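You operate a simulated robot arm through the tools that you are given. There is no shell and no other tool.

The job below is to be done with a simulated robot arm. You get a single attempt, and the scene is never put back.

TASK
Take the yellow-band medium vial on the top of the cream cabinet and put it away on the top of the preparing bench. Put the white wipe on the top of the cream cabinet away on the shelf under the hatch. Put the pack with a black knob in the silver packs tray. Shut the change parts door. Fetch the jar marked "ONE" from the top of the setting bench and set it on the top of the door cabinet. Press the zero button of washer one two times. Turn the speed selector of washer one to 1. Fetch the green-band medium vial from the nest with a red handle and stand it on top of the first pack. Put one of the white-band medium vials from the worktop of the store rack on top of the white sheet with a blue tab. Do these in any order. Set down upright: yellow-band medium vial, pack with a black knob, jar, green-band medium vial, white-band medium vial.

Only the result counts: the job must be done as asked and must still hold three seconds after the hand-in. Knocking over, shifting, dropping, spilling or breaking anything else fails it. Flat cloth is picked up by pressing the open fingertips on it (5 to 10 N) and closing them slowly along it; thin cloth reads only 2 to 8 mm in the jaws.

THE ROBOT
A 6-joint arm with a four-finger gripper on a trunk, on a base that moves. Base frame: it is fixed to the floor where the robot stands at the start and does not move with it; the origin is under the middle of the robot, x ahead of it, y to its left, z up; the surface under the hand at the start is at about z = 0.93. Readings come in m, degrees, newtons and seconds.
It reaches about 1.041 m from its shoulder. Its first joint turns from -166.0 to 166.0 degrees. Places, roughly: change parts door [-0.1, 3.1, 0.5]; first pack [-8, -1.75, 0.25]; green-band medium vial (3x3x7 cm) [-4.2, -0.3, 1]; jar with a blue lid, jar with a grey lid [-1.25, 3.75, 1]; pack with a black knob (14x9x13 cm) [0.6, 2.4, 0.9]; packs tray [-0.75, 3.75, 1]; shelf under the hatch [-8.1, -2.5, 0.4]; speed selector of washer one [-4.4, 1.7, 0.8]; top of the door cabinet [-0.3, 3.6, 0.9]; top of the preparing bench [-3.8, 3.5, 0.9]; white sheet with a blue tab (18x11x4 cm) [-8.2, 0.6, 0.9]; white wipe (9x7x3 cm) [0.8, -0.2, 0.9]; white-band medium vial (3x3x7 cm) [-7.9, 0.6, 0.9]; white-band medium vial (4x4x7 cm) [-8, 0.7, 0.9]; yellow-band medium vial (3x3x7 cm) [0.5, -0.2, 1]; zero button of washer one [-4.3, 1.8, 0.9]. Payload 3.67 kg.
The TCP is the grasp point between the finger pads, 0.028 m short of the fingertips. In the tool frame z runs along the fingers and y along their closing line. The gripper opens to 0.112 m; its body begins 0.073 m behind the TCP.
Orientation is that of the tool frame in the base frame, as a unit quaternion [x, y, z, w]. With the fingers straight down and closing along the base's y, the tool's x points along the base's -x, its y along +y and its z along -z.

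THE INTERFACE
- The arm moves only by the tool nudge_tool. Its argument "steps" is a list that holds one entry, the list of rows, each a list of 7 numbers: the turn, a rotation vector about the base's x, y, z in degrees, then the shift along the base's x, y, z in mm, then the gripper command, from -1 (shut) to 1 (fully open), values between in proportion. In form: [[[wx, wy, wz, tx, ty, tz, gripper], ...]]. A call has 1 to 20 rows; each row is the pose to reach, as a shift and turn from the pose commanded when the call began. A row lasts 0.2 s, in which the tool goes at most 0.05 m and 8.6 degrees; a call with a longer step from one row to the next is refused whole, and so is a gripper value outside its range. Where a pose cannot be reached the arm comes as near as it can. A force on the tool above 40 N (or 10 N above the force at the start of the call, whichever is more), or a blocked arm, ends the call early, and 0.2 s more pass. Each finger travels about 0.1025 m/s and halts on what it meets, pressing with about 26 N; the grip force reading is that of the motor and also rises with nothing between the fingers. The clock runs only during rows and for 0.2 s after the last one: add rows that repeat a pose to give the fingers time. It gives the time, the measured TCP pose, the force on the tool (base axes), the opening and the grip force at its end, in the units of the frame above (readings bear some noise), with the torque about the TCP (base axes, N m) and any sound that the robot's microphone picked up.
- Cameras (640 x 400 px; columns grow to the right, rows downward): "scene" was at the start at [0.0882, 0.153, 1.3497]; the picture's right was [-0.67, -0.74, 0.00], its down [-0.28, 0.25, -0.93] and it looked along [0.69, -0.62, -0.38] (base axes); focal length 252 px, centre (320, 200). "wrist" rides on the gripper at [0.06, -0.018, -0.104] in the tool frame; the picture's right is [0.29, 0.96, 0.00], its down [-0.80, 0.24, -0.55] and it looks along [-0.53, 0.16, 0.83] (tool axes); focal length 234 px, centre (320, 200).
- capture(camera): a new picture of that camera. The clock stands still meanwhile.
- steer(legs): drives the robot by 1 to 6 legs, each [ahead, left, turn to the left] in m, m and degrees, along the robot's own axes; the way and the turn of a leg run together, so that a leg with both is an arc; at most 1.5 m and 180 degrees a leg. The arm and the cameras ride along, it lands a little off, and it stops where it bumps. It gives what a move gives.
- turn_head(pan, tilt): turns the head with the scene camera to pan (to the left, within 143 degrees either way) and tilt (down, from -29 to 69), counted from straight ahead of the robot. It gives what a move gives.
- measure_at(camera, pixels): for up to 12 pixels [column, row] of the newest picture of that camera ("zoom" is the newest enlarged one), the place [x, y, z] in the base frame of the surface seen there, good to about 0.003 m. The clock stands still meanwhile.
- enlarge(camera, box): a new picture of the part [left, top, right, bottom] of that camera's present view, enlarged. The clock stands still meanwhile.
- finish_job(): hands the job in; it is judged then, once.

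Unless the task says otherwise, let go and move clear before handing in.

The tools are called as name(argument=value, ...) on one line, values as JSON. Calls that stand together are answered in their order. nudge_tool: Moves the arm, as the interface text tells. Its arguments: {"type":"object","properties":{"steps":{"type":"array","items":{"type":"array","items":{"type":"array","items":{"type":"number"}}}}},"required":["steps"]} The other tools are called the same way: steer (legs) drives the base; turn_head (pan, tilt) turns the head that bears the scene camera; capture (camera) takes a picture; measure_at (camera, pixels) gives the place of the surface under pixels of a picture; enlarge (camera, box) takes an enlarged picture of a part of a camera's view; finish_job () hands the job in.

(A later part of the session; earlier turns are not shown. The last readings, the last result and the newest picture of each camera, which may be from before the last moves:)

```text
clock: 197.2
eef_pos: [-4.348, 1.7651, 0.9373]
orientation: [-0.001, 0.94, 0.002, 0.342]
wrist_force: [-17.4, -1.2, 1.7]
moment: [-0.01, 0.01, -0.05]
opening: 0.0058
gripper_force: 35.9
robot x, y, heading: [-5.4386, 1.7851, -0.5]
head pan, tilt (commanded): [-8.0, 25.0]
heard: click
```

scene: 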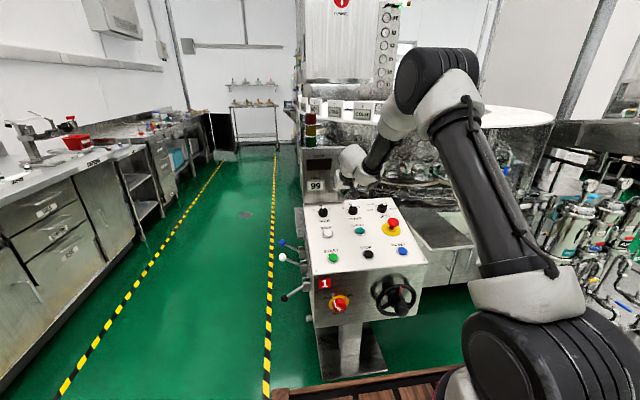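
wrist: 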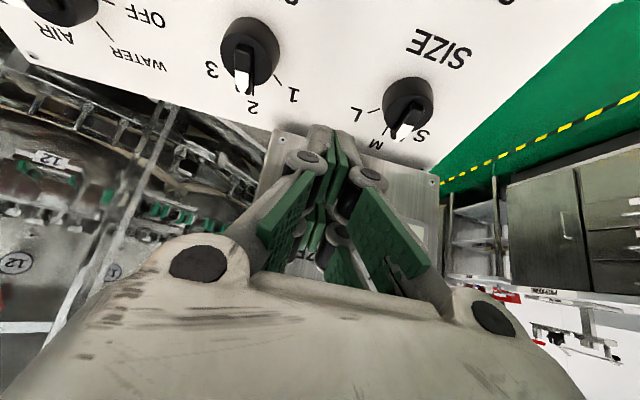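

Second click heard. I retract, then go above the SPEED knob with the tool along the panel's normal.

nudge_tool(steps=[[[0, 0, 0, -10, 0, 0, -1], [0, 0, 0, -40, 0, 0, -1], [0, 0, 0, -80, -10, 20, -1], [0, 0, 0, -90, -20, 50, -1], [0, 6.5, 0, -90, -40, 80, -1], [0, 13, 0, -80, -55, 90, -0.5], [0, 19, 0, -70, -67, 90, 0], [0, 25, 0, -62, -67, 80, 0.2], [0, 25, 0, -62, -67, 80, 0.2]]])

capture(camera="wrist")

capture(camera="scene")

```text
clock: 199.2
eef_pos: [-4.4076, 1.7008, 1.019]
orientation: [0.0, 0.991, 0.001, 0.13]
wrist_force: [0.0, -0.7, -0.6]
moment: [-0.01, -0.03, -0.01]
opening: 0.0673
gripper_force: 0.1
out of reach, approached as far as the arm can: row 5
robot x, y, heading: [-5.4367, 1.7838, -0.3]
head pan, tilt (commanded): [-8.0, 25.0]
```

```text
taken
```

wrist: 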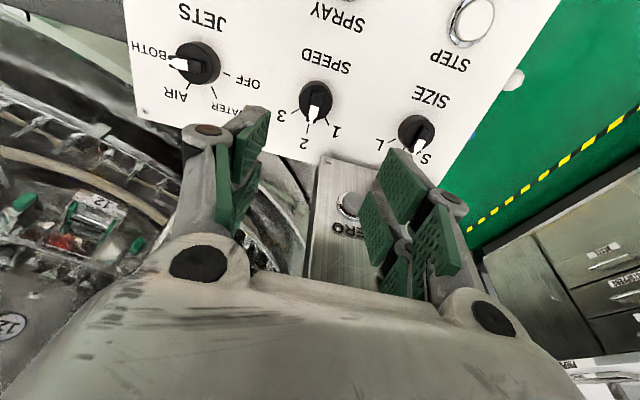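

```text
taken
```

scene: 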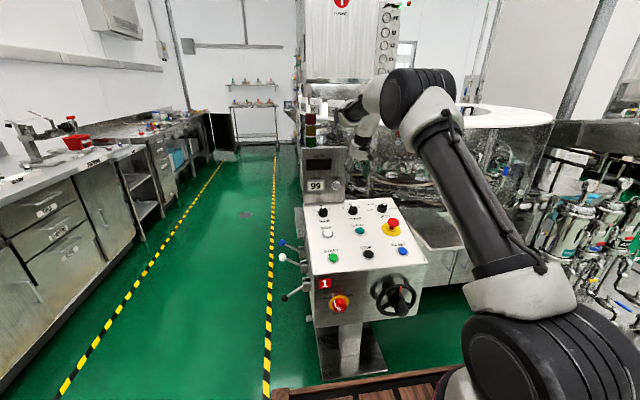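

enlarge(camera="wrist", box=[260, 60, 380, 160])

measure_at(camera="zoom", pixels=[[290, 100], [300, 160], [270, 220], [290, 290], [230, 130], [370, 130], [380, 320], [220, 270], [260, 340], [420, 210], [180, 200], [310, 240]])

```text
4.00 times, centred on (320, 110) of wrist
```

zoom: 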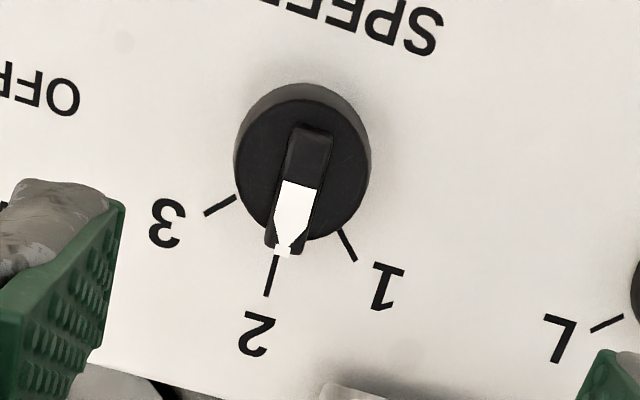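

```text
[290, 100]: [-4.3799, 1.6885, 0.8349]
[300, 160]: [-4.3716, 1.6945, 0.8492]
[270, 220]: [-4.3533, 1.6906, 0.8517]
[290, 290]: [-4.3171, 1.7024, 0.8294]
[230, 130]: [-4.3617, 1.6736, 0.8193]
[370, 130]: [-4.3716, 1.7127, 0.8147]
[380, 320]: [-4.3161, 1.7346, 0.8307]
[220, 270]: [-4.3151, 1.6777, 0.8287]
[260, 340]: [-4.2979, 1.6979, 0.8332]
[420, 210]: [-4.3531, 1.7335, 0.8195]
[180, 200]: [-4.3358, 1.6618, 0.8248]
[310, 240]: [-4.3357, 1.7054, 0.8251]
```

The ticks 1, 2, 3 are visible in the zoom. I measure them to get the centre and turn angle.

measure_at(camera="zoom", pixels=[[342, 233], [355, 260], [275, 258], [266, 295], [235, 195], [204, 214], [305, 140], [292, 200], [285, 240], [325, 150], [280, 150], [330, 190]])

```text
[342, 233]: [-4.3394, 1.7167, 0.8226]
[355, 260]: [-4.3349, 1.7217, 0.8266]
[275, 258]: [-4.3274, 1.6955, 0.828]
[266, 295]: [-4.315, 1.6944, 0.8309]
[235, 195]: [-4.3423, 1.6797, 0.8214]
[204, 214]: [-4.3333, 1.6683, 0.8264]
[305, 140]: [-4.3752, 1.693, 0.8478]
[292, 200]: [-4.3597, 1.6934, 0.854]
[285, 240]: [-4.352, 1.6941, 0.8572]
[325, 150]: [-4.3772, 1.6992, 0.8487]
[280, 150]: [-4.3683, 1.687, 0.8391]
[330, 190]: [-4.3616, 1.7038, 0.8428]
```

The knob axis is about (-4.359,1.6945) and 2→1 is about 45° counter-clockwise (seen from above). I descend along the panel normal to straddle its ridge.

nudge_tool(steps=[[[0, 0, 0, -4.6, -6.3, 0, 0.2], [0, 0, 0, 5.7, -6.3, -38.6, 0.2], [0, 0, 0, 16, -6.3, -77, 0.1], [0, 0, 0, 24, -6.3, -107, 0], [0, 0, 0, 30, -6.3, -130, 0], [0, 0, 0, 33, -6.3, -141, 0], [0, 0, 0, 35.1, -6.3, -148.8, 0], [0, 0, 0, 35.1, -6.3, -148.8, 0]]])

capture(camera="wrist")

enlarge(camera="scene", box=[300, 150, 400, 230])

```text
clock: 200.9
eef_pos: [-4.3731, 1.6912, 0.866]
orientation: [0.0, 0.991, 0.001, 0.132]
wrist_force: [0.6, 0.5, 0.2]
moment: [0.0, 0.05, 0.0]
opening: 0.056
gripper_force: 0.1
robot x, y, heading: [-5.441, 1.7845, -0.5]
head pan, tilt (commanded): [-8.0, 25.0]
```

```text
taken
```

wrist: 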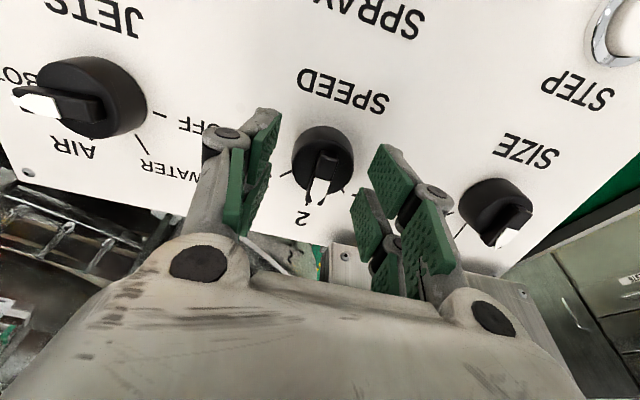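

```text
5.00 times, centred on (350, 190) of scene
```

zoom: 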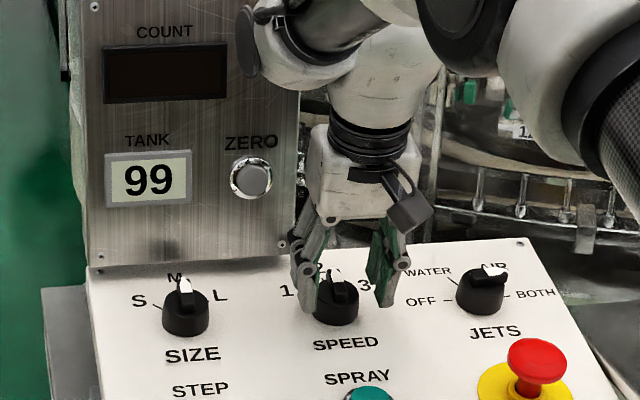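

The fingers straddle the SPEED knob's ridge. I close on it.

nudge_tool(steps=[[[0, 0, 0, 0, 2, 0, -0.3], [0, 0, 0, 0, 2, 0, -0.6], [0, 0, 0, 0, 2, 0, -0.8], [0, 0, 0, 0, 2, 0, -1], [0, 0, 0, 0, 2, 0, -1], [0, 0, 0, 0, 2, 0, -1]]])

enlarge(camera="wrist", box=[220, 90, 440, 270])

```text
clock: 202.3
eef_pos: [-4.3727, 1.6949, 0.8673]
orientation: [-0.001, 0.991, 0.002, 0.131]
wrist_force: [0.2, 2.6, -0.7]
moment: [0.08, -0.11, -0.01]
opening: 0.0118
gripper_force: 44.7
robot x, y, heading: [-5.4407, 1.785, -0.3]
head pan, tilt (commanded): [-8.0, 25.0]
```

```text
2.22 times, centred on (330, 180) of wrist
```

zoom: 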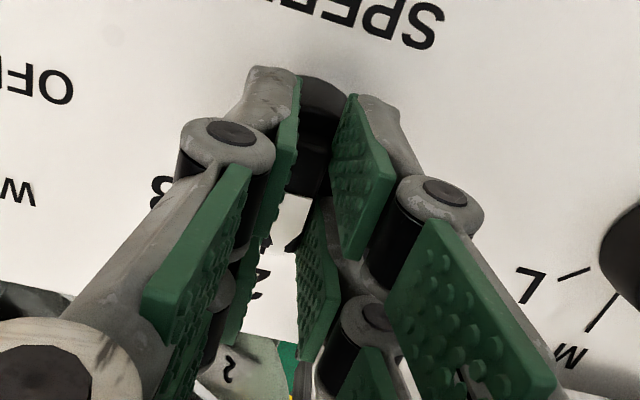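

The ridge is gripped (opening 0.0118). I turn about the panel normal by 45° toward 1.

nudge_tool(steps=[[[-1.9, 0, 7.25, 0, 0, 0, -1], [-3.8, 0, 14.5, 0, 0, 0, -1], [-5.7, 0, 21.75, 0, 0, 0, -1], [-7.6, 0, 29, 0, 0, 0, -1], [-9.5, 0, 36.25, 0, 0, 0, -1], [-11.4, 0, 43.5, 0, 0, 0, -1], [-11.4, 0, 43.5, 0, 0, 0, -1]]])

capture(camera="wrist")

enlarge(camera="scene", box=[300, 150, 400, 230])

```text
clock: 203.9
eef_pos: [-4.3724, 1.6933, 0.8675]
orientation: [-0.38, 0.916, -0.046, 0.12]
wrist_force: [9.5, -19.1, -14.5]
moment: [-1.3, 0.77, -0.36]
opening: 0.0118
gripper_force: 44.7
robot x, y, heading: [-5.4404, 1.7826, -0.6]
head pan, tilt (commanded): [-8.0, 25.0]
```

```text
taken
```

wrist: 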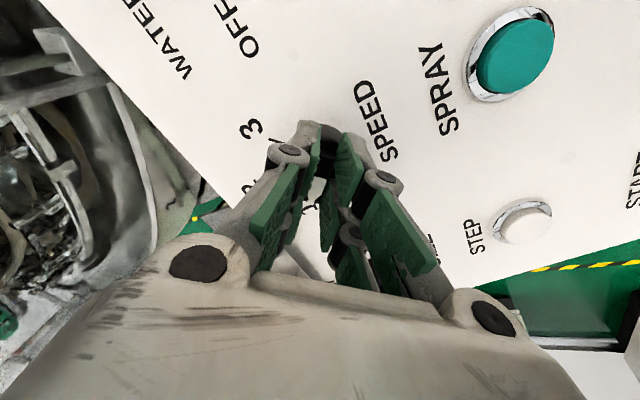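

```text
5.00 times, centred on (350, 190) of scene
```

zoom: 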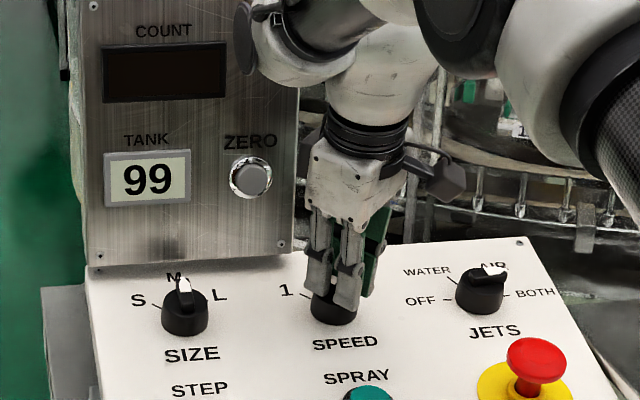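

Turned by 45°. I release, lift along the normal and inspect.

nudge_tool(steps=[[[0, 0, 0, 0, 0, 0, -0.6], [0, 0, 0, 0, 0, 0, -0.2], [0, 0, 0, 0, 0, 0, 0], [0, 0, 0, 0, 0, 0, 0], [0, 0, 0, -5, 0, 19, 0], [0, 0, 0, -15, 0, 58, 0], [0, 0, 0, -25, 0, 97, 0], [0, 0, 0, -36, 0, 140, 0], [0, 0, 0, -36, 0, 140, 0]]])

capture(camera="wrist")

enlarge(camera="scene", box=[320, 180, 390, 230])

```text
clock: 205.9
eef_pos: [-4.4114, 1.6935, 1.0096]
orientation: [-0.38, 0.916, -0.046, 0.121]
wrist_force: [-0.2, -0.2, -0.4]
moment: [0.03, 0.02, 0.02]
opening: 0.0562
gripper_force: 0.0
robot x, y, heading: [-5.4369, 1.785, -0.4]
head pan, tilt (commanded): [-8.0, 25.0]
```

```text
taken
```

wrist: 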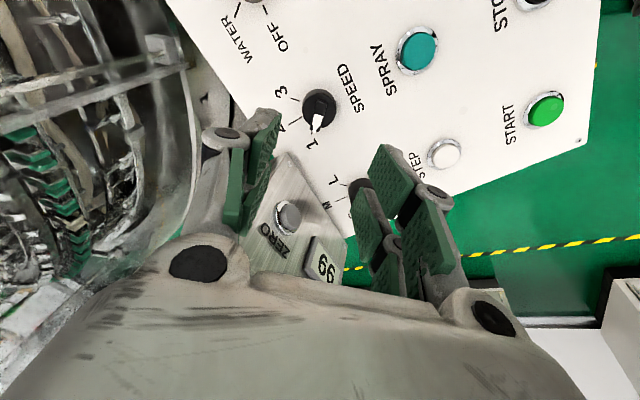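

```text
8.00 times, centred on (355, 205) of scene
```

zoom: 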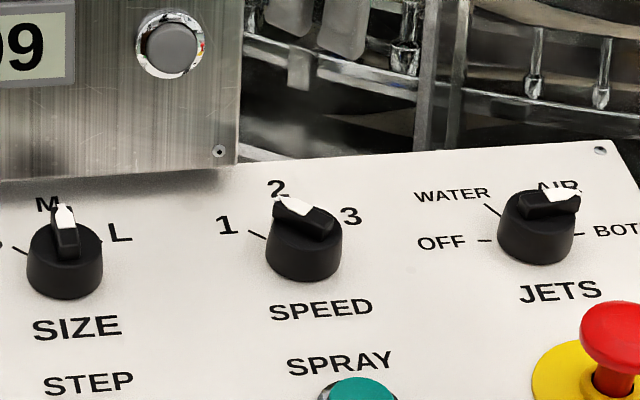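

enlarge(camera="wrist", box=[260, 60, 380, 160])

```text
4.00 times, centred on (320, 110) of wrist
```

zoom: 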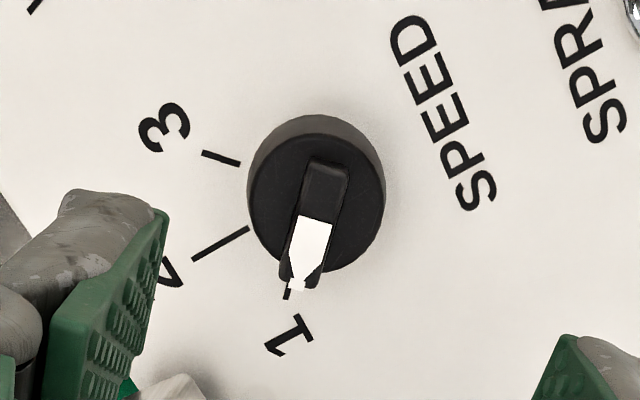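

The pointer is on 1 (same small parallax offset as it had on 2). I retract the arm to the travel pose, fingers down.

nudge_tool(steps=[[[0.9, 2.4, -7.5, -30, -7, 35, 0], [1.8, 4.8, -15, -60, -14, 70, 0], [2.7, 7.2, -22.4, -100, -22, 95, 0], [3.6, 9.6, -30, -145, -30, 110, 0], [4.5, 12, -37.4, -190, -38, 125, 0], [5.4, 14.3, -44.8, -235, -46, 140, 0], [5.4, 14.3, -44.8, -280, -54, 150, 0], [5.4, 14.3, -44.8, -325, -62, 160, 0], [5.4, 14.3, -44.8, -370, -70, 170, 0], [5.4, 14.3, -44.8, -415, -78, 180, 0], [5.4, 14.3, -44.8, -460, -86, 190, 0], [5.4, 14.3, -44.8, -505, -93, 190, 0], [5.4, 14.3, -44.8, -529, -93, 190, 0], [5.4, 14.3, -44.8, -529, -93, 190, 0]]])

capture(camera="scene")

```text
clock: 208.9
eef_pos: [-4.9374, 1.6013, 1.1981]
orientation: [0.0, 1.0, 0.001, -0.001]
wrist_force: [-0.1, -0.1, 0.2]
moment: [0.02, 0.01, -0.01]
opening: 0.0561
gripper_force: 0.0
robot x, y, heading: [-5.4381, 1.7854, -0.8]
head pan, tilt (commanded): [-8.0, 25.0]
```

```text
taken
```

scene: 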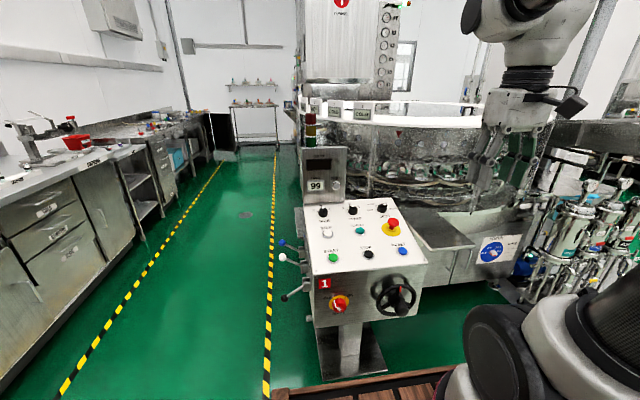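

Now I drive into the aisle toward the east end, first to x≈-2.5.

steer(legs=[[0, 0.86, 0.8], [1.5, 0, 0], [1.4, 0, 0]])

turn_head(pan=15, tilt=15)

capture(camera="scene")

measure_at(camera="scene", pixels=[[320, 250], [280, 180], [240, 200], [200, 150], [350, 180], [400, 200], [320, 180], [260, 160], [300, 200], [150, 200]])

```text
clock: 227.0
eef_pos: [-2.0306, 2.4286, 1.1989]
orientation: [-0.004, 1.0, 0.0, -0.001]
wrist_force: [0.9, -0.1, -0.4]
moment: [-0.01, 0.02, 0.02]
opening: 0.0561
gripper_force: 0.1
robot x, y, heading: [-2.5353, 2.605, 0.1]
head pan, tilt (commanded): [-8.0, 25.0]
```

```text
clock: 227.9
eef_pos: [-2.0296, 2.4286, 1.198]
orientation: [-0.004, 1.0, -0.002, -0.001]
wrist_force: [0.0, 0.5, 0.6]
moment: [0.01, -0.02, -0.04]
opening: 0.0559
gripper_force: 0.2
robot x, y, heading: [-2.5304, 2.6037, 0.2]
head pan, tilt (commanded): [15.0, 15.0]
```

```text
taken
```

scene: 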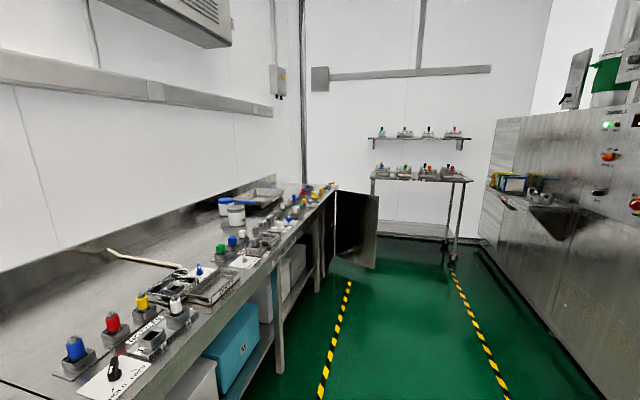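

```text
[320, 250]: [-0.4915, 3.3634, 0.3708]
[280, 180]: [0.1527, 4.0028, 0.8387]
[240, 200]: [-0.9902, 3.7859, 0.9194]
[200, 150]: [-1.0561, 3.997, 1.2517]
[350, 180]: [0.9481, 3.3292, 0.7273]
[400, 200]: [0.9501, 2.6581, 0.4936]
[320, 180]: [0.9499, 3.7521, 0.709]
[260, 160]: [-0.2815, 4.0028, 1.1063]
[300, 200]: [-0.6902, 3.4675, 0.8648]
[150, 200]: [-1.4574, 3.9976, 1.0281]
```

The east end shows a rack with packs near (0.6,2.4) and an open dark door at (355,230). I go closer to x≈-1.2.

steer(legs=[[1.3, -0.05, 0]])

capture(camera="scene")

turn_head(pan=50, tilt=25)

capture(camera="scene")

turn_head(pan=-10, tilt=10)

capture(camera="scene")

```text
clock: 234.2
eef_pos: [-0.7748, 2.3464, 1.1991]
orientation: [0.01, 1.0, 0.0, -0.001]
wrist_force: [0.4, 0.0, -0.2]
moment: [-0.01, -0.03, 0.05]
opening: 0.056
gripper_force: 0.1
robot x, y, heading: [-1.2717, 2.5349, -1.8]
head pan, tilt (commanded): [15.0, 15.0]
```

```text
taken
```

scene: 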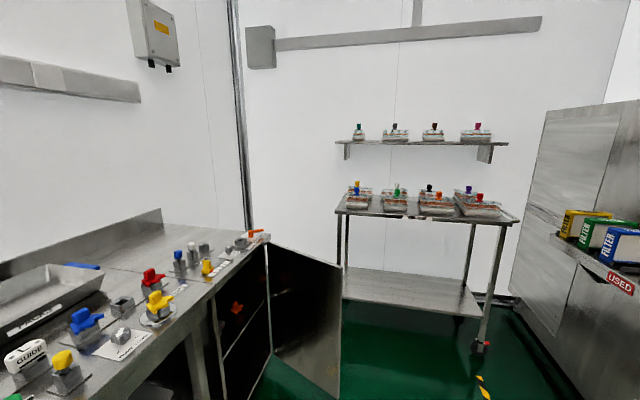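

```text
clock: 235.2
eef_pos: [-0.7736, 2.3463, 1.1973]
orientation: [0.011, 1.0, -0.001, -0.001]
wrist_force: [0.9, -0.4, 0.6]
moment: [-0.05, 0.02, 0.01]
opening: 0.0564
gripper_force: 0.0
robot x, y, heading: [-1.27, 2.5406, -1.7]
head pan, tilt (commanded): [50.0, 25.0]
```

```text
taken
```

scene: 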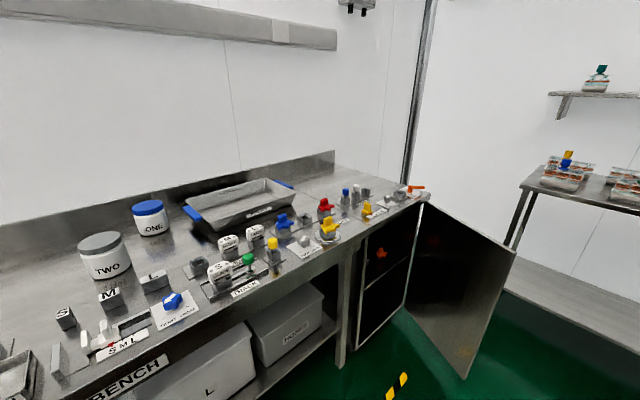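

```text
clock: 236.5
eef_pos: [-0.7748, 2.3471, 1.1986]
orientation: [0.011, 1.0, -0.001, -0.001]
wrist_force: [-0.2, 0.2, 0.4]
moment: [0.0, 0.0, 0.03]
opening: 0.0563
gripper_force: 0.0
robot x, y, heading: [-1.2692, 2.5441, -1.5]
head pan, tilt (commanded): [-10.0, 10.0]
```

```text
taken
```

scene: 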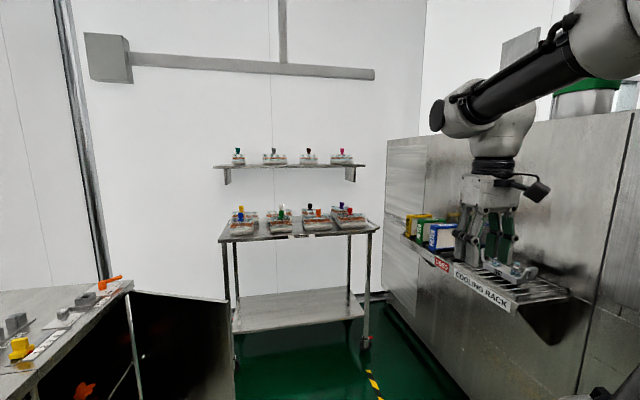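

Jar "ONE" has the blue lid, and a tray with blue handles stands behind it. I zoom on the packs table and on the bench.

enlarge(camera="scene", box=[210, 140, 390, 250])

measure_at(camera="zoom", pixels=[[345, 247], [345, 270], [345, 310], [380, 255], [100, 240], [240, 260], [250, 235], [455, 240], [490, 250], [40, 340], [580, 310], [350, 50]])

turn_head(pan=50, tilt=30)

capture(camera="scene")

enlarge(camera="scene", box=[170, 130, 440, 290])

```text
3.56 times, centred on (300, 195) of scene
```

zoom: 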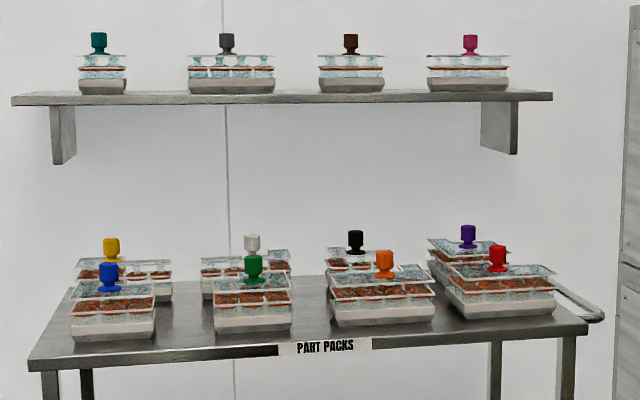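

```text
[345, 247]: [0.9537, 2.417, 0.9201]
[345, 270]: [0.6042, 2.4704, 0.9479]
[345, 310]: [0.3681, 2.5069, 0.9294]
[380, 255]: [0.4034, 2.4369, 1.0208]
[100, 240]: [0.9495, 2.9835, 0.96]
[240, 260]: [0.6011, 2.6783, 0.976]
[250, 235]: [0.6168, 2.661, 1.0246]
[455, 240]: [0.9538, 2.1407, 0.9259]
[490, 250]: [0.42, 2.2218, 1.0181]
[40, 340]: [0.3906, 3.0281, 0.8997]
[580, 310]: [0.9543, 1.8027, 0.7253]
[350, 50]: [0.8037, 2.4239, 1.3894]
```

```text
clock: 237.8
eef_pos: [-0.7732, 2.3464, 1.1985]
orientation: [0.011, 1.0, 0.0, -0.002]
wrist_force: [-0.8, 0.1, -0.9]
moment: [0.02, 0.02, -0.01]
opening: 0.0561
gripper_force: 0.0
robot x, y, heading: [-1.2715, 2.5432, -1.7]
head pan, tilt (commanded): [50.0, 30.0]
```

```text
taken
```

scene: 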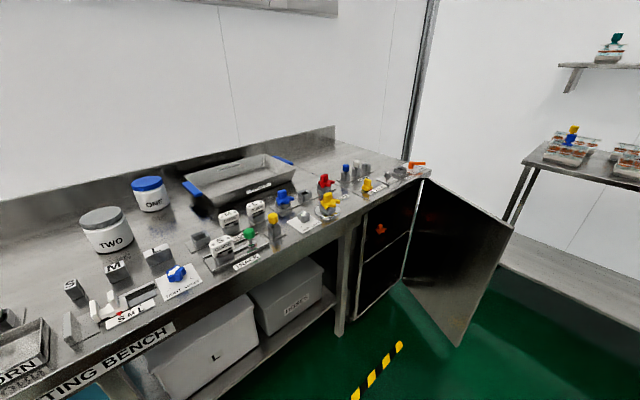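

```text
2.37 times, centred on (305, 210) of scene
```

zoom: 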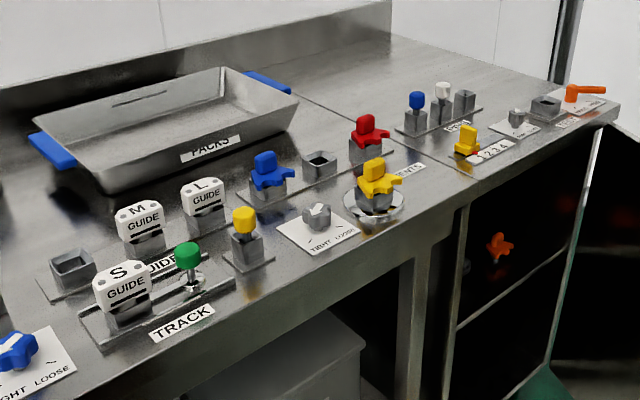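

The tray is labelled PACKS and the black-knob pack is in the back row of the table. I measure the tray, the jar, the cabinet top and the door.

measure_at(camera="zoom", pixels=[[180, 110], [100, 135], [250, 105], [200, 152], [35, 140], [225, 68], [290, 100], [110, 190], [390, 60], [450, 90], [480, 75], [350, 100]])

measure_at(camera="scene", pixels=[[150, 180], [150, 200], [150, 213], [136, 190], [165, 185], [105, 213], [130, 235], [428, 182], [513, 225], [460, 345], [405, 285], [365, 215]])

```text
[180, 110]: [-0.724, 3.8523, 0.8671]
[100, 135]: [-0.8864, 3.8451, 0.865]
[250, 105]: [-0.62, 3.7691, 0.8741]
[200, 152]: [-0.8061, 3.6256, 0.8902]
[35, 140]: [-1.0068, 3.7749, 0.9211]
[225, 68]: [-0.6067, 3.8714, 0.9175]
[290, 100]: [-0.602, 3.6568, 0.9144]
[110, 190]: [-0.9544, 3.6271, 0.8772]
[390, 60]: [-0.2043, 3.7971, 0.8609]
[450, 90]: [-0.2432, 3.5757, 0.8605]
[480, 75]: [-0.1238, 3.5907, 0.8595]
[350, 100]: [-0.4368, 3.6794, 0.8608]
```

```text
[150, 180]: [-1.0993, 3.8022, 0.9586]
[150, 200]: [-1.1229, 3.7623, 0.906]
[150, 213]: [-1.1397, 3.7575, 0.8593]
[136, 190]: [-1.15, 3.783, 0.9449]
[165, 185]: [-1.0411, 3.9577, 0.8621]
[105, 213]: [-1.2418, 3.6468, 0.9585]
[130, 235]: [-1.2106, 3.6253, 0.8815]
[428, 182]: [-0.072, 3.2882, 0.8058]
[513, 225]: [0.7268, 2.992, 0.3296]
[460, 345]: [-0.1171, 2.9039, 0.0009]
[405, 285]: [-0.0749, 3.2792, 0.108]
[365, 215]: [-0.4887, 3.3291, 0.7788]
```

The tray interior spans about x -0.95..-0.60, y 3.65..3.87 (floor z 0.866). I look closer at the jars and the door.

enlarge(camera="scene", box=[70, 160, 190, 260])

measure_at(camera="zoom", pixels=[[335, 100], [340, 130], [518, 100], [500, 130], [425, 70], [430, 112], [345, 180], [355, 240], [515, 190], [430, 200], [430, 265]])

enlarge(camera="scene", box=[330, 140, 530, 360])

```text
4.00 times, centred on (130, 210) of scene
```

zoom: 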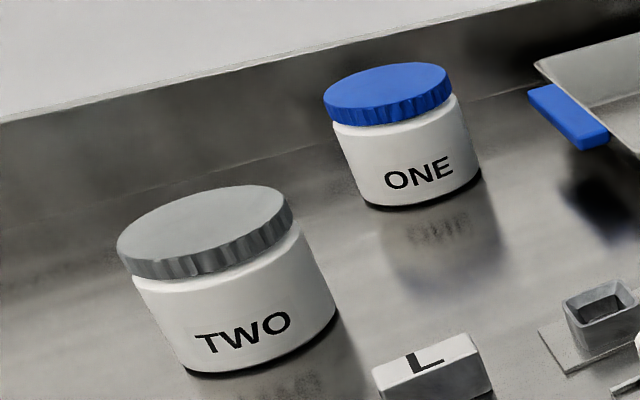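

```text
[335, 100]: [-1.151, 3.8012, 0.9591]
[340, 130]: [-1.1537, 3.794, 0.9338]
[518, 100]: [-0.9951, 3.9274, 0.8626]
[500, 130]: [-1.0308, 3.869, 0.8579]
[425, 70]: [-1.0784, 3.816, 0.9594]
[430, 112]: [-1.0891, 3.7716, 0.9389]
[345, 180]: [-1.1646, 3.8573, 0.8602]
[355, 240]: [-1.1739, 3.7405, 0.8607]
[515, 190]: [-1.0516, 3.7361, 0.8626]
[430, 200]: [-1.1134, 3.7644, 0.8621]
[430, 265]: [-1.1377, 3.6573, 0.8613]
```

```text
1.82 times, centred on (430, 250) of scene
```

zoom: 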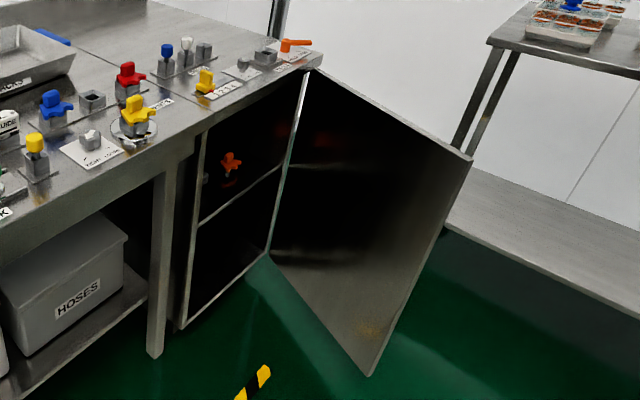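

Jar ONE's lid looks about 10 cm wide. I measure the door's free edge and hinge in this zoom.

measure_at(camera="zoom", pixels=[[462, 165], [445, 155], [400, 280], [372, 365], [312, 75], [330, 85], [268, 250], [420, 140], [300, 180], [200, 200], [188, 320], [450, 180]])

```text
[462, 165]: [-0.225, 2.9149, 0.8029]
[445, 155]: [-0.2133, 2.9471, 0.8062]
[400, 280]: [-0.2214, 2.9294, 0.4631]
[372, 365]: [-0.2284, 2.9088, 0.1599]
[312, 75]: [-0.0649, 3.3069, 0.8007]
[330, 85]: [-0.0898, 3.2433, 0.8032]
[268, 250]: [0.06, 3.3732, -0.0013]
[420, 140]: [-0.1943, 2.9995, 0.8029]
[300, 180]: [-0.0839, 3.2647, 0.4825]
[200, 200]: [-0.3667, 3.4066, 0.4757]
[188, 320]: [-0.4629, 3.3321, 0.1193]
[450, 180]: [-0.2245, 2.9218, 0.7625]
```

The door's hinge is at about (-0.065,3.31) and its free edge at (-0.228,2.905), i.e. 68° open; I must swing its outer (east) face to the west. I drive alongside, keeping south of its sweep.

steer(legs=[[0.7, -0.06, 1.7]])

turn_head(pan=55, tilt=35)

capture(camera="scene")

measure_at(camera="scene", pixels=[[200, 150], [250, 150], [300, 150], [350, 200], [400, 250], [450, 150], [320, 120], [150, 200], [380, 120]])

```text
clock: 241.6
eef_pos: [-0.0865, 2.2748, 1.1975]
orientation: [0.007, 1.0, -0.001, -0.001]
wrist_force: [-0.5, 0.3, 1.0]
moment: [0.02, -0.01, 0.0]
opening: 0.056
gripper_force: 0.0
robot x, y, heading: [-0.5884, 2.4616, -1.1]
head pan, tilt (commanded): [50.0, 30.0]
```

```text
clock: 242.3
eef_pos: [-0.0843, 2.2745, 1.1982]
orientation: [0.005, 1.0, -0.001, -0.001]
wrist_force: [0.3, -0.2, 0.2]
moment: [-0.01, 0.01, -0.03]
opening: 0.0559
gripper_force: 0.0
robot x, y, heading: [-0.584, 2.4654, -1.2]
head pan, tilt (commanded): [55.0, 35.0]
```

```text
taken
```

scene: 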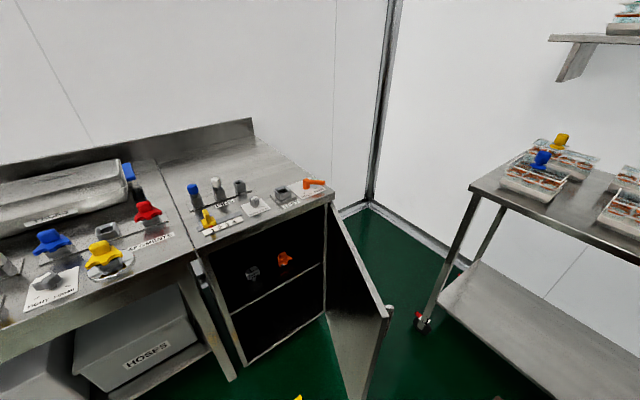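

```text
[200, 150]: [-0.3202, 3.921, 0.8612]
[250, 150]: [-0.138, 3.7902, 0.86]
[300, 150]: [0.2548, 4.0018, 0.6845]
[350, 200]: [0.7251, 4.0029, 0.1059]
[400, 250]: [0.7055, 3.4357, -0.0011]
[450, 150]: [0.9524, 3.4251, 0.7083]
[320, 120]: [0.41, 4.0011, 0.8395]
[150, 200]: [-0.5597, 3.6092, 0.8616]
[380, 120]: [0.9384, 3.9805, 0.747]
```

There is a small handle at the door's free edge (390,312). I measure it and zoom.

enlarge(camera="scene", box=[300, 190, 440, 400])

measure_at(camera="scene", pixels=[[391, 310], [391, 318], [385, 318], [378, 350], [335, 212], [350, 240], [332, 207], [392, 306]])

```text
1.90 times, centred on (370, 295) of scene
```

zoom: 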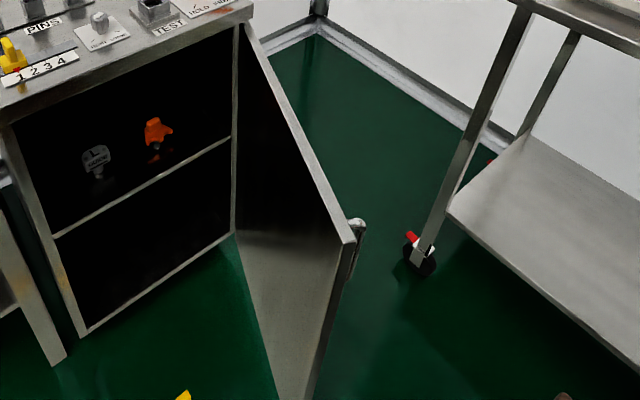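

```text
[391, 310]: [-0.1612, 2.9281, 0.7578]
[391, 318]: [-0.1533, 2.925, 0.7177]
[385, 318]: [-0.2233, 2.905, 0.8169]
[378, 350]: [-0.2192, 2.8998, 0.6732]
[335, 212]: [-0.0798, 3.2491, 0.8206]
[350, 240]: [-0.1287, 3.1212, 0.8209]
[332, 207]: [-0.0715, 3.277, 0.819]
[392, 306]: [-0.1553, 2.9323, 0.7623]
```

The handle stands off about 6 cm at r≈0.39 from the hinge; I will push the door's outer face at r≈0.30. First I move the closed fingers over to its east side at height.

nudge_tool(steps=[[[0, 0, 0, -1, 48, 0, -1], [0, 0, 0, -2, 96, 0, -1], [0, 0, 0, -3, 144, 0, -1], [0, 0, 0, -4, 192, 0, -1], [0, 0, 0, -5, 240, 0, -1], [0, 0, 0, -6, 288, 0, -1], [0, 0, 0, -7, 336, 0, -1], [0, 0, 0, -8, 384, 0, -1], [0, 0, 0, -9, 432, 0, -1], [0, 0, 0, -10, 480, 0, -1], [0, 0, 0, -11, 528, 0, -1], [0, 0, 0, -12, 576, 0, -1], [0, 0, 0, -13, 624, 0, -1], [0, 0, 0, -14, 672, 0, -1], [0, 0, 0, -15, 720, 0, -1], [0, 0, 0, -15, 725, 0, -1]]])

capture(camera="scene")

capture(camera="wrist")

```text
clock: 245.7
eef_pos: [-0.1003, 2.998, 1.1959]
orientation: [0.006, 1.0, -0.001, -0.001]
wrist_force: [0.0, -0.1, 0.0]
moment: [0.02, 0.01, 0.0]
opening: 0.0
gripper_force: 26.0
robot x, y, heading: [-0.5833, 2.4604, -1.2]
head pan, tilt (commanded): [55.0, 35.0]
```

```text
taken
```

scene: 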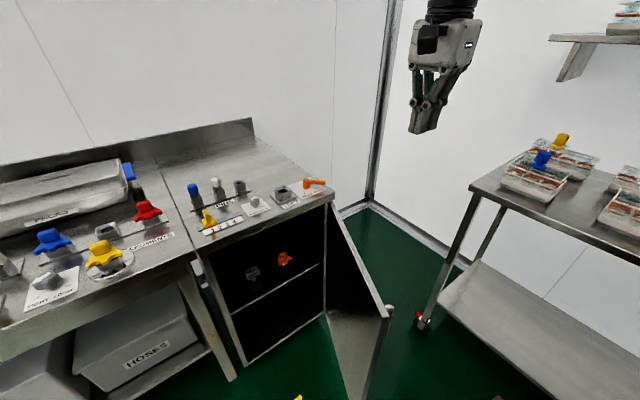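

```text
taken
```

wrist: 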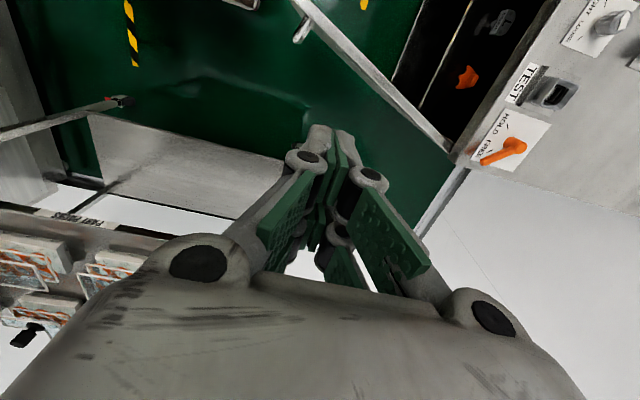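

The fingers are on the east side of the door. I lower them to TCP z 0.77.

nudge_tool(steps=[[[0, 0, 0, 0, 0, -47, -1], [0, 0, 0, 0, 0, -94, -1], [0, 0, 0, 0, 0, -141, -1], [0, 0, 0, 0, 0, -188, -1], [0, 0, 0, 0, 0, -235, -1], [0, 0, 0, 0, 0, -282, -1], [0, 0, 0, 0, 0, -329, -1], [0, 0, 0, 0, 0, -376, -1], [0, 0, 0, 0, 0, -410, -1], [0, 0, 0, 0, 0, -426, -1], [0, 0, 0, 0, 0, -426, -1]]])

capture(camera="scene")

capture(camera="wrist")

```text
clock: 248.1
eef_pos: [-0.1007, 2.9977, 0.7742]
orientation: [0.005, 1.0, 0.001, -0.001]
wrist_force: [0.1, -0.1, 0.3]
moment: [0.0, -0.01, 0.01]
opening: 0.0001
gripper_force: 25.9
robot x, y, heading: [-0.5862, 2.4608, -1.3]
head pan, tilt (commanded): [55.0, 35.0]
```

```text
taken
```

scene: 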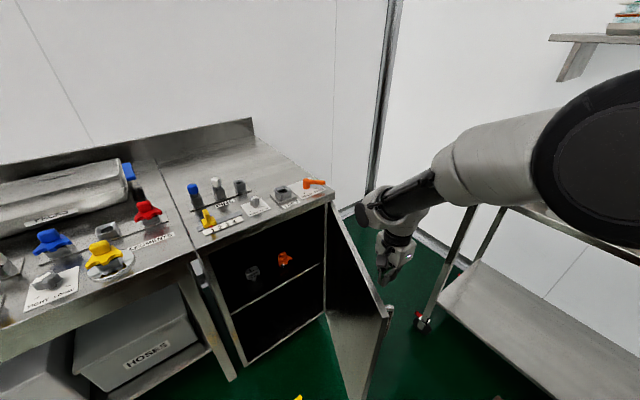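

```text
taken
```

wrist: 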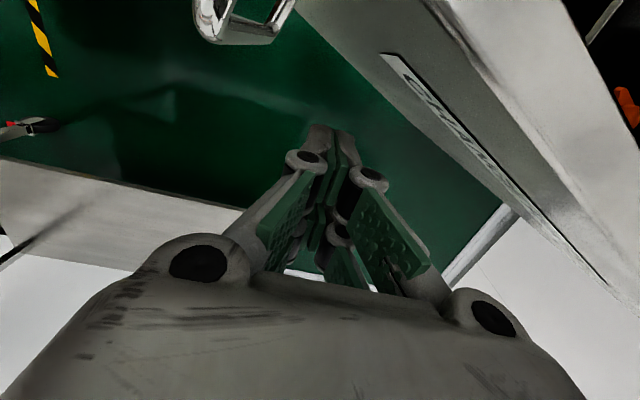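

The outer face of the door (with its label) is visible at the right of the wrist view. I push it along its arc, first part.

nudge_tool(steps=[[[0, 0, 0, -30, 13, 0, -1], [0, 0, 0, -55, 24, 0, -1], [0, 0, 0, -75, 32, 0, -1], [0, 0, 0, -95, 41, 0, -1], [0, 0, 0, -115, 52, 0, -1], [0, 0, 0, -134, 63, 0, -1], [0, 0, 0, -155, 79, 0, -1], [0, 0, 0, -175, 96, 0, -1], [0, 0, 0, -175, 96, 0, -1]]])

capture(camera="scene")

capture(camera="wrist")

```text
clock: 250.1
eef_pos: [-0.2765, 3.0952, 0.7703]
orientation: [0.006, 1.0, -0.001, 0.0]
wrist_force: [0.5, -0.1, 0.0]
moment: [0.0, 0.0, 0.03]
opening: 0.0
gripper_force: 25.4
robot x, y, heading: [-0.5834, 2.461, -1.0]
head pan, tilt (commanded): [55.0, 35.0]
```

```text
taken
```

scene: 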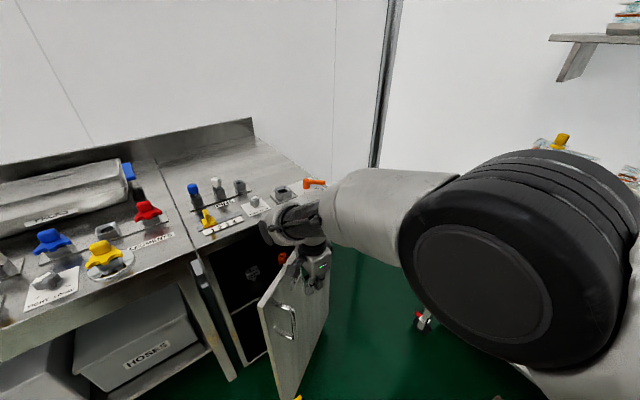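

```text
taken
```

wrist: 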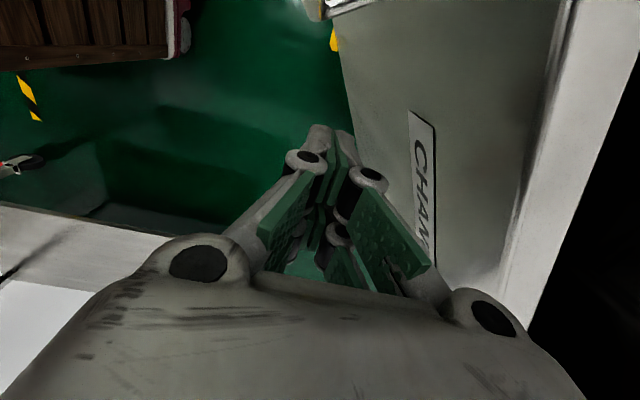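

The door follows with almost no force. I check how close the wrist is to the items on the cabinet's front edge before going on.

measure_at(camera="scene", pixels=[[300, 215], [330, 200], [270, 232], [345, 190], [313, 184], [285, 192], [400, 190], [300, 190], [270, 300], [290, 320], [325, 260], [212, 225]])

```text
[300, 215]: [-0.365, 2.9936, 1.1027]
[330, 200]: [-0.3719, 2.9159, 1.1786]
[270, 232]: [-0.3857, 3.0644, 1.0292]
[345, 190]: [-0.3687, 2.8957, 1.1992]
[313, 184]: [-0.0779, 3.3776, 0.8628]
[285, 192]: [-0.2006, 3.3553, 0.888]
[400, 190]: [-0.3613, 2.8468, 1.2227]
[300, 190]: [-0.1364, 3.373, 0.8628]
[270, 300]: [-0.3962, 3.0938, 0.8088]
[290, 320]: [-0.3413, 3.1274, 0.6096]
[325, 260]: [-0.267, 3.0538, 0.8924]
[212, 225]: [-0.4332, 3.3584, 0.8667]
```

The wrist is well above those items (z>1.0). I continue the arc to about TCP (-0.345,3.195).

nudge_tool(steps=[[[0, 0, 0, -17, 19, 0, -1], [0, 0, 0, -34, 39, 0, -1], [0, 0, 0, -48, 62, 0, -1], [0, 0, 0, -60, 84, 0, -1], [0, 0, 0, -66, 98, 0, -1], [0, 0, 0, -66, 98, 0, -1]]])

capture(camera="scene")

capture(camera="wrist")

```text
clock: 251.5
eef_pos: [-0.3388, 3.1832, 0.7737]
orientation: [0.007, 1.0, 0.0, 0.0]
wrist_force: [-0.4, 0.4, -0.5]
moment: [-0.03, 0.01, 0.02]
opening: 0.0
gripper_force: 25.0
out of reach, approached as far as the arm can: row 5, 6
robot x, y, heading: [-0.5835, 2.4583, -1.0]
head pan, tilt (commanded): [55.0, 35.0]
```

```text
taken
```

scene: 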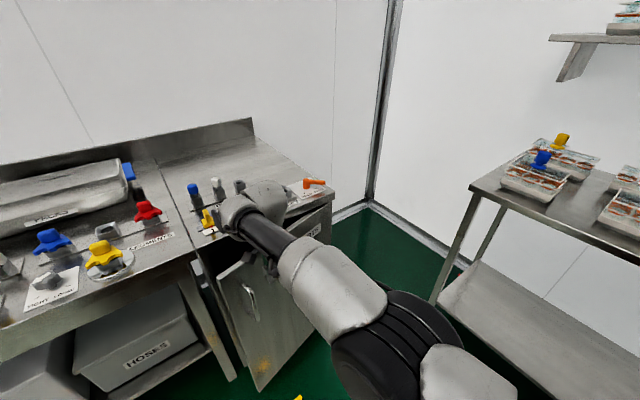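

```text
taken
```

wrist: 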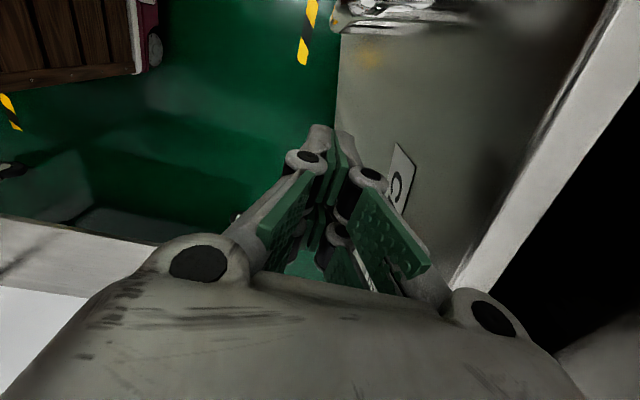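

The tool is at the end of this pose's reach with the door ~17° from shut. I back off and tilt the tool outward (toward +y) for the last push.

nudge_tool(steps=[[[0, 0, 0, 0, -30, 0, -1], [0, 0, 0, 0, -60, 0, -1], [8, 0, 0, -10, -75, 10, -1], [16, 0, 0, -15, -75, 10, -1], [24, 0, 0, -20, -75, 10, -1], [32, 0, 0, -25, -75, 0, -1], [40, 0, 0, -30, -75, -10, -1], [40, 0, 0, -30, -75, -30, -1], [40, 0, 0, -30, -75, -30, -1]]])

capture(camera="scene")

capture(camera="wrist")

```text
clock: 253.5
eef_pos: [-0.3651, 3.1113, 0.7429]
orientation: [0.005, 0.94, 0.342, -0.003]
wrist_force: [0.1, -0.7, 0.2]
moment: [-0.01, -0.05, -0.01]
opening: 0.0
gripper_force: 25.7
out of reach, approached as far as the arm can: row 6, 7
robot x, y, heading: [-0.5825, 2.4617, -1.1]
head pan, tilt (commanded): [55.0, 35.0]
```

```text
taken
```

scene: 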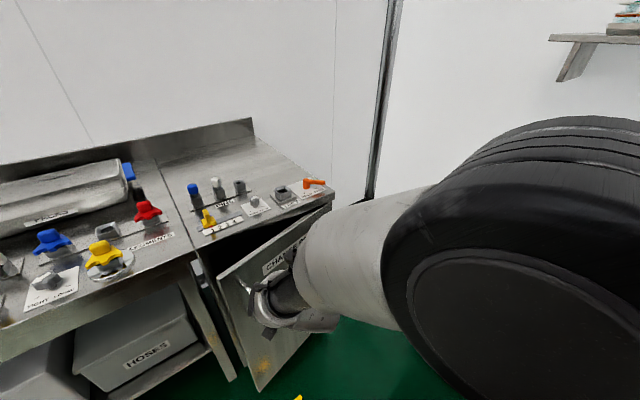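

```text
taken
```

wrist: 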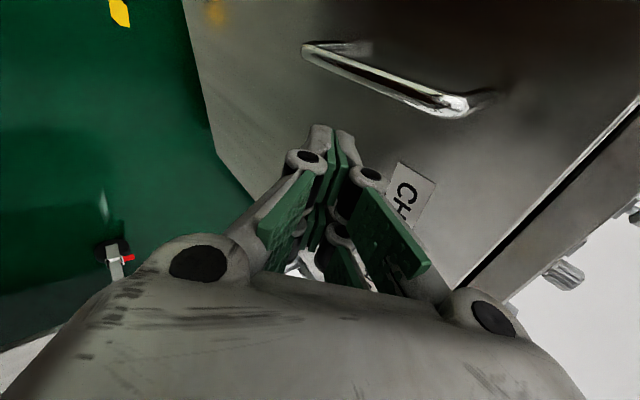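

The tilted pose works; handle and label are clear of the fingers. I push along +y in small steps to shut the door.

nudge_tool(steps=[[[0, 0, 0, 0, 25, 0, -1], [0, 0, 0, 0, 45, 0, -1], [0, 0, 0, 0, 65, 0, -1], [0, 0, 0, 0, 85, 0, -1], [0, 0, 0, 0, 100, 0, -1], [0, 0, 0, 0, 115, 0, -1], [0, 0, 0, 0, 125, 0, -1], [0, 0, 0, 0, 135, 0, -1], [0, 0, 0, 0, 145, 0, -1], [0, 0, 0, 0, 150, 0, -1]]])

capture(camera="scene")

capture(camera="wrist")

```text
clock: 255.7
eef_pos: [-0.3807, 3.2415, 0.7403]
orientation: [0.013, 0.937, 0.349, 0.017]
wrist_force: [0.3, 0.0, 0.0]
moment: [0.01, -0.02, 0.02]
opening: 0.0
gripper_force: 26.5
out of reach, approached as far as the arm can: row 1, 2, 3, 4, 5, 6, 7, 8, 9, 10
robot x, y, heading: [-0.586, 2.4669, -1.1]
head pan, tilt (commanded): [55.0, 35.0]
```

```text
taken
```

scene: 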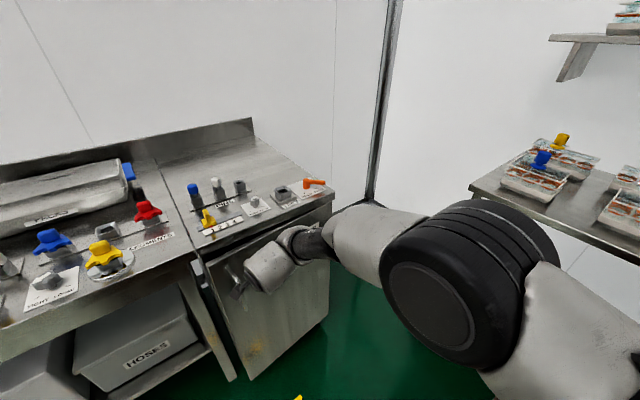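

```text
taken
```

wrist: 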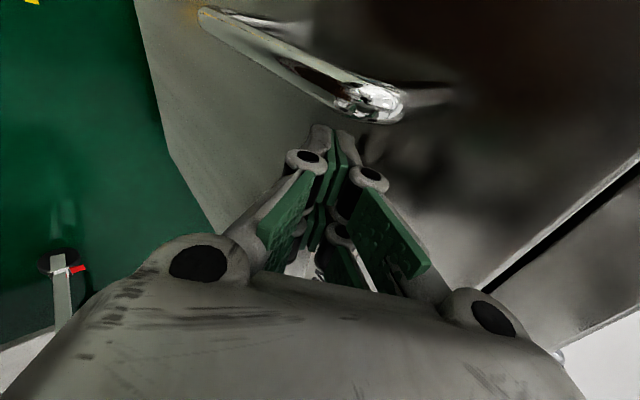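

The door is almost shut. I zoom to see the remaining gap.

enlarge(camera="scene", box=[180, 190, 340, 390])

measure_at(camera="zoom", pixels=[[200, 120], [185, 180], [215, 250], [240, 330], [380, 50], [420, 30], [150, 170], [180, 130], [270, 340], [400, 200], [160, 100], [210, 130]])

```text
2.00 times, centred on (260, 290) of scene
```

zoom: 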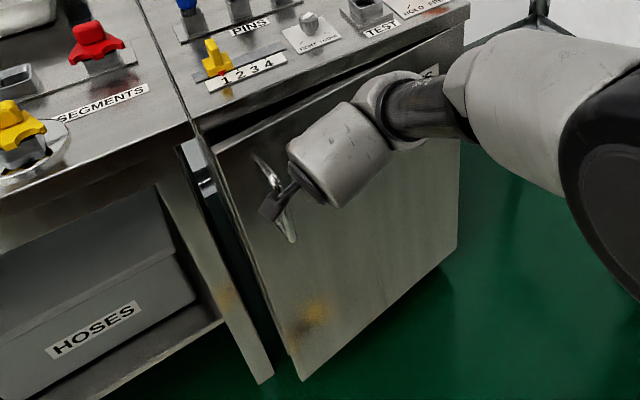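

```text
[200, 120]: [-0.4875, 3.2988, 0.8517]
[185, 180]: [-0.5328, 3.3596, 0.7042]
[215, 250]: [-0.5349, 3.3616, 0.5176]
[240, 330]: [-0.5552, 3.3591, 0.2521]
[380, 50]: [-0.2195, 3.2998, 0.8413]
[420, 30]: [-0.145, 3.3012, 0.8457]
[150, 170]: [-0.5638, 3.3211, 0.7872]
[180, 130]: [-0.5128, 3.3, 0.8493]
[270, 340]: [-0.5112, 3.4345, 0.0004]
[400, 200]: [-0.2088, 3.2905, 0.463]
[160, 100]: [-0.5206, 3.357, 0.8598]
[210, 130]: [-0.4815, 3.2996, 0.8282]
```

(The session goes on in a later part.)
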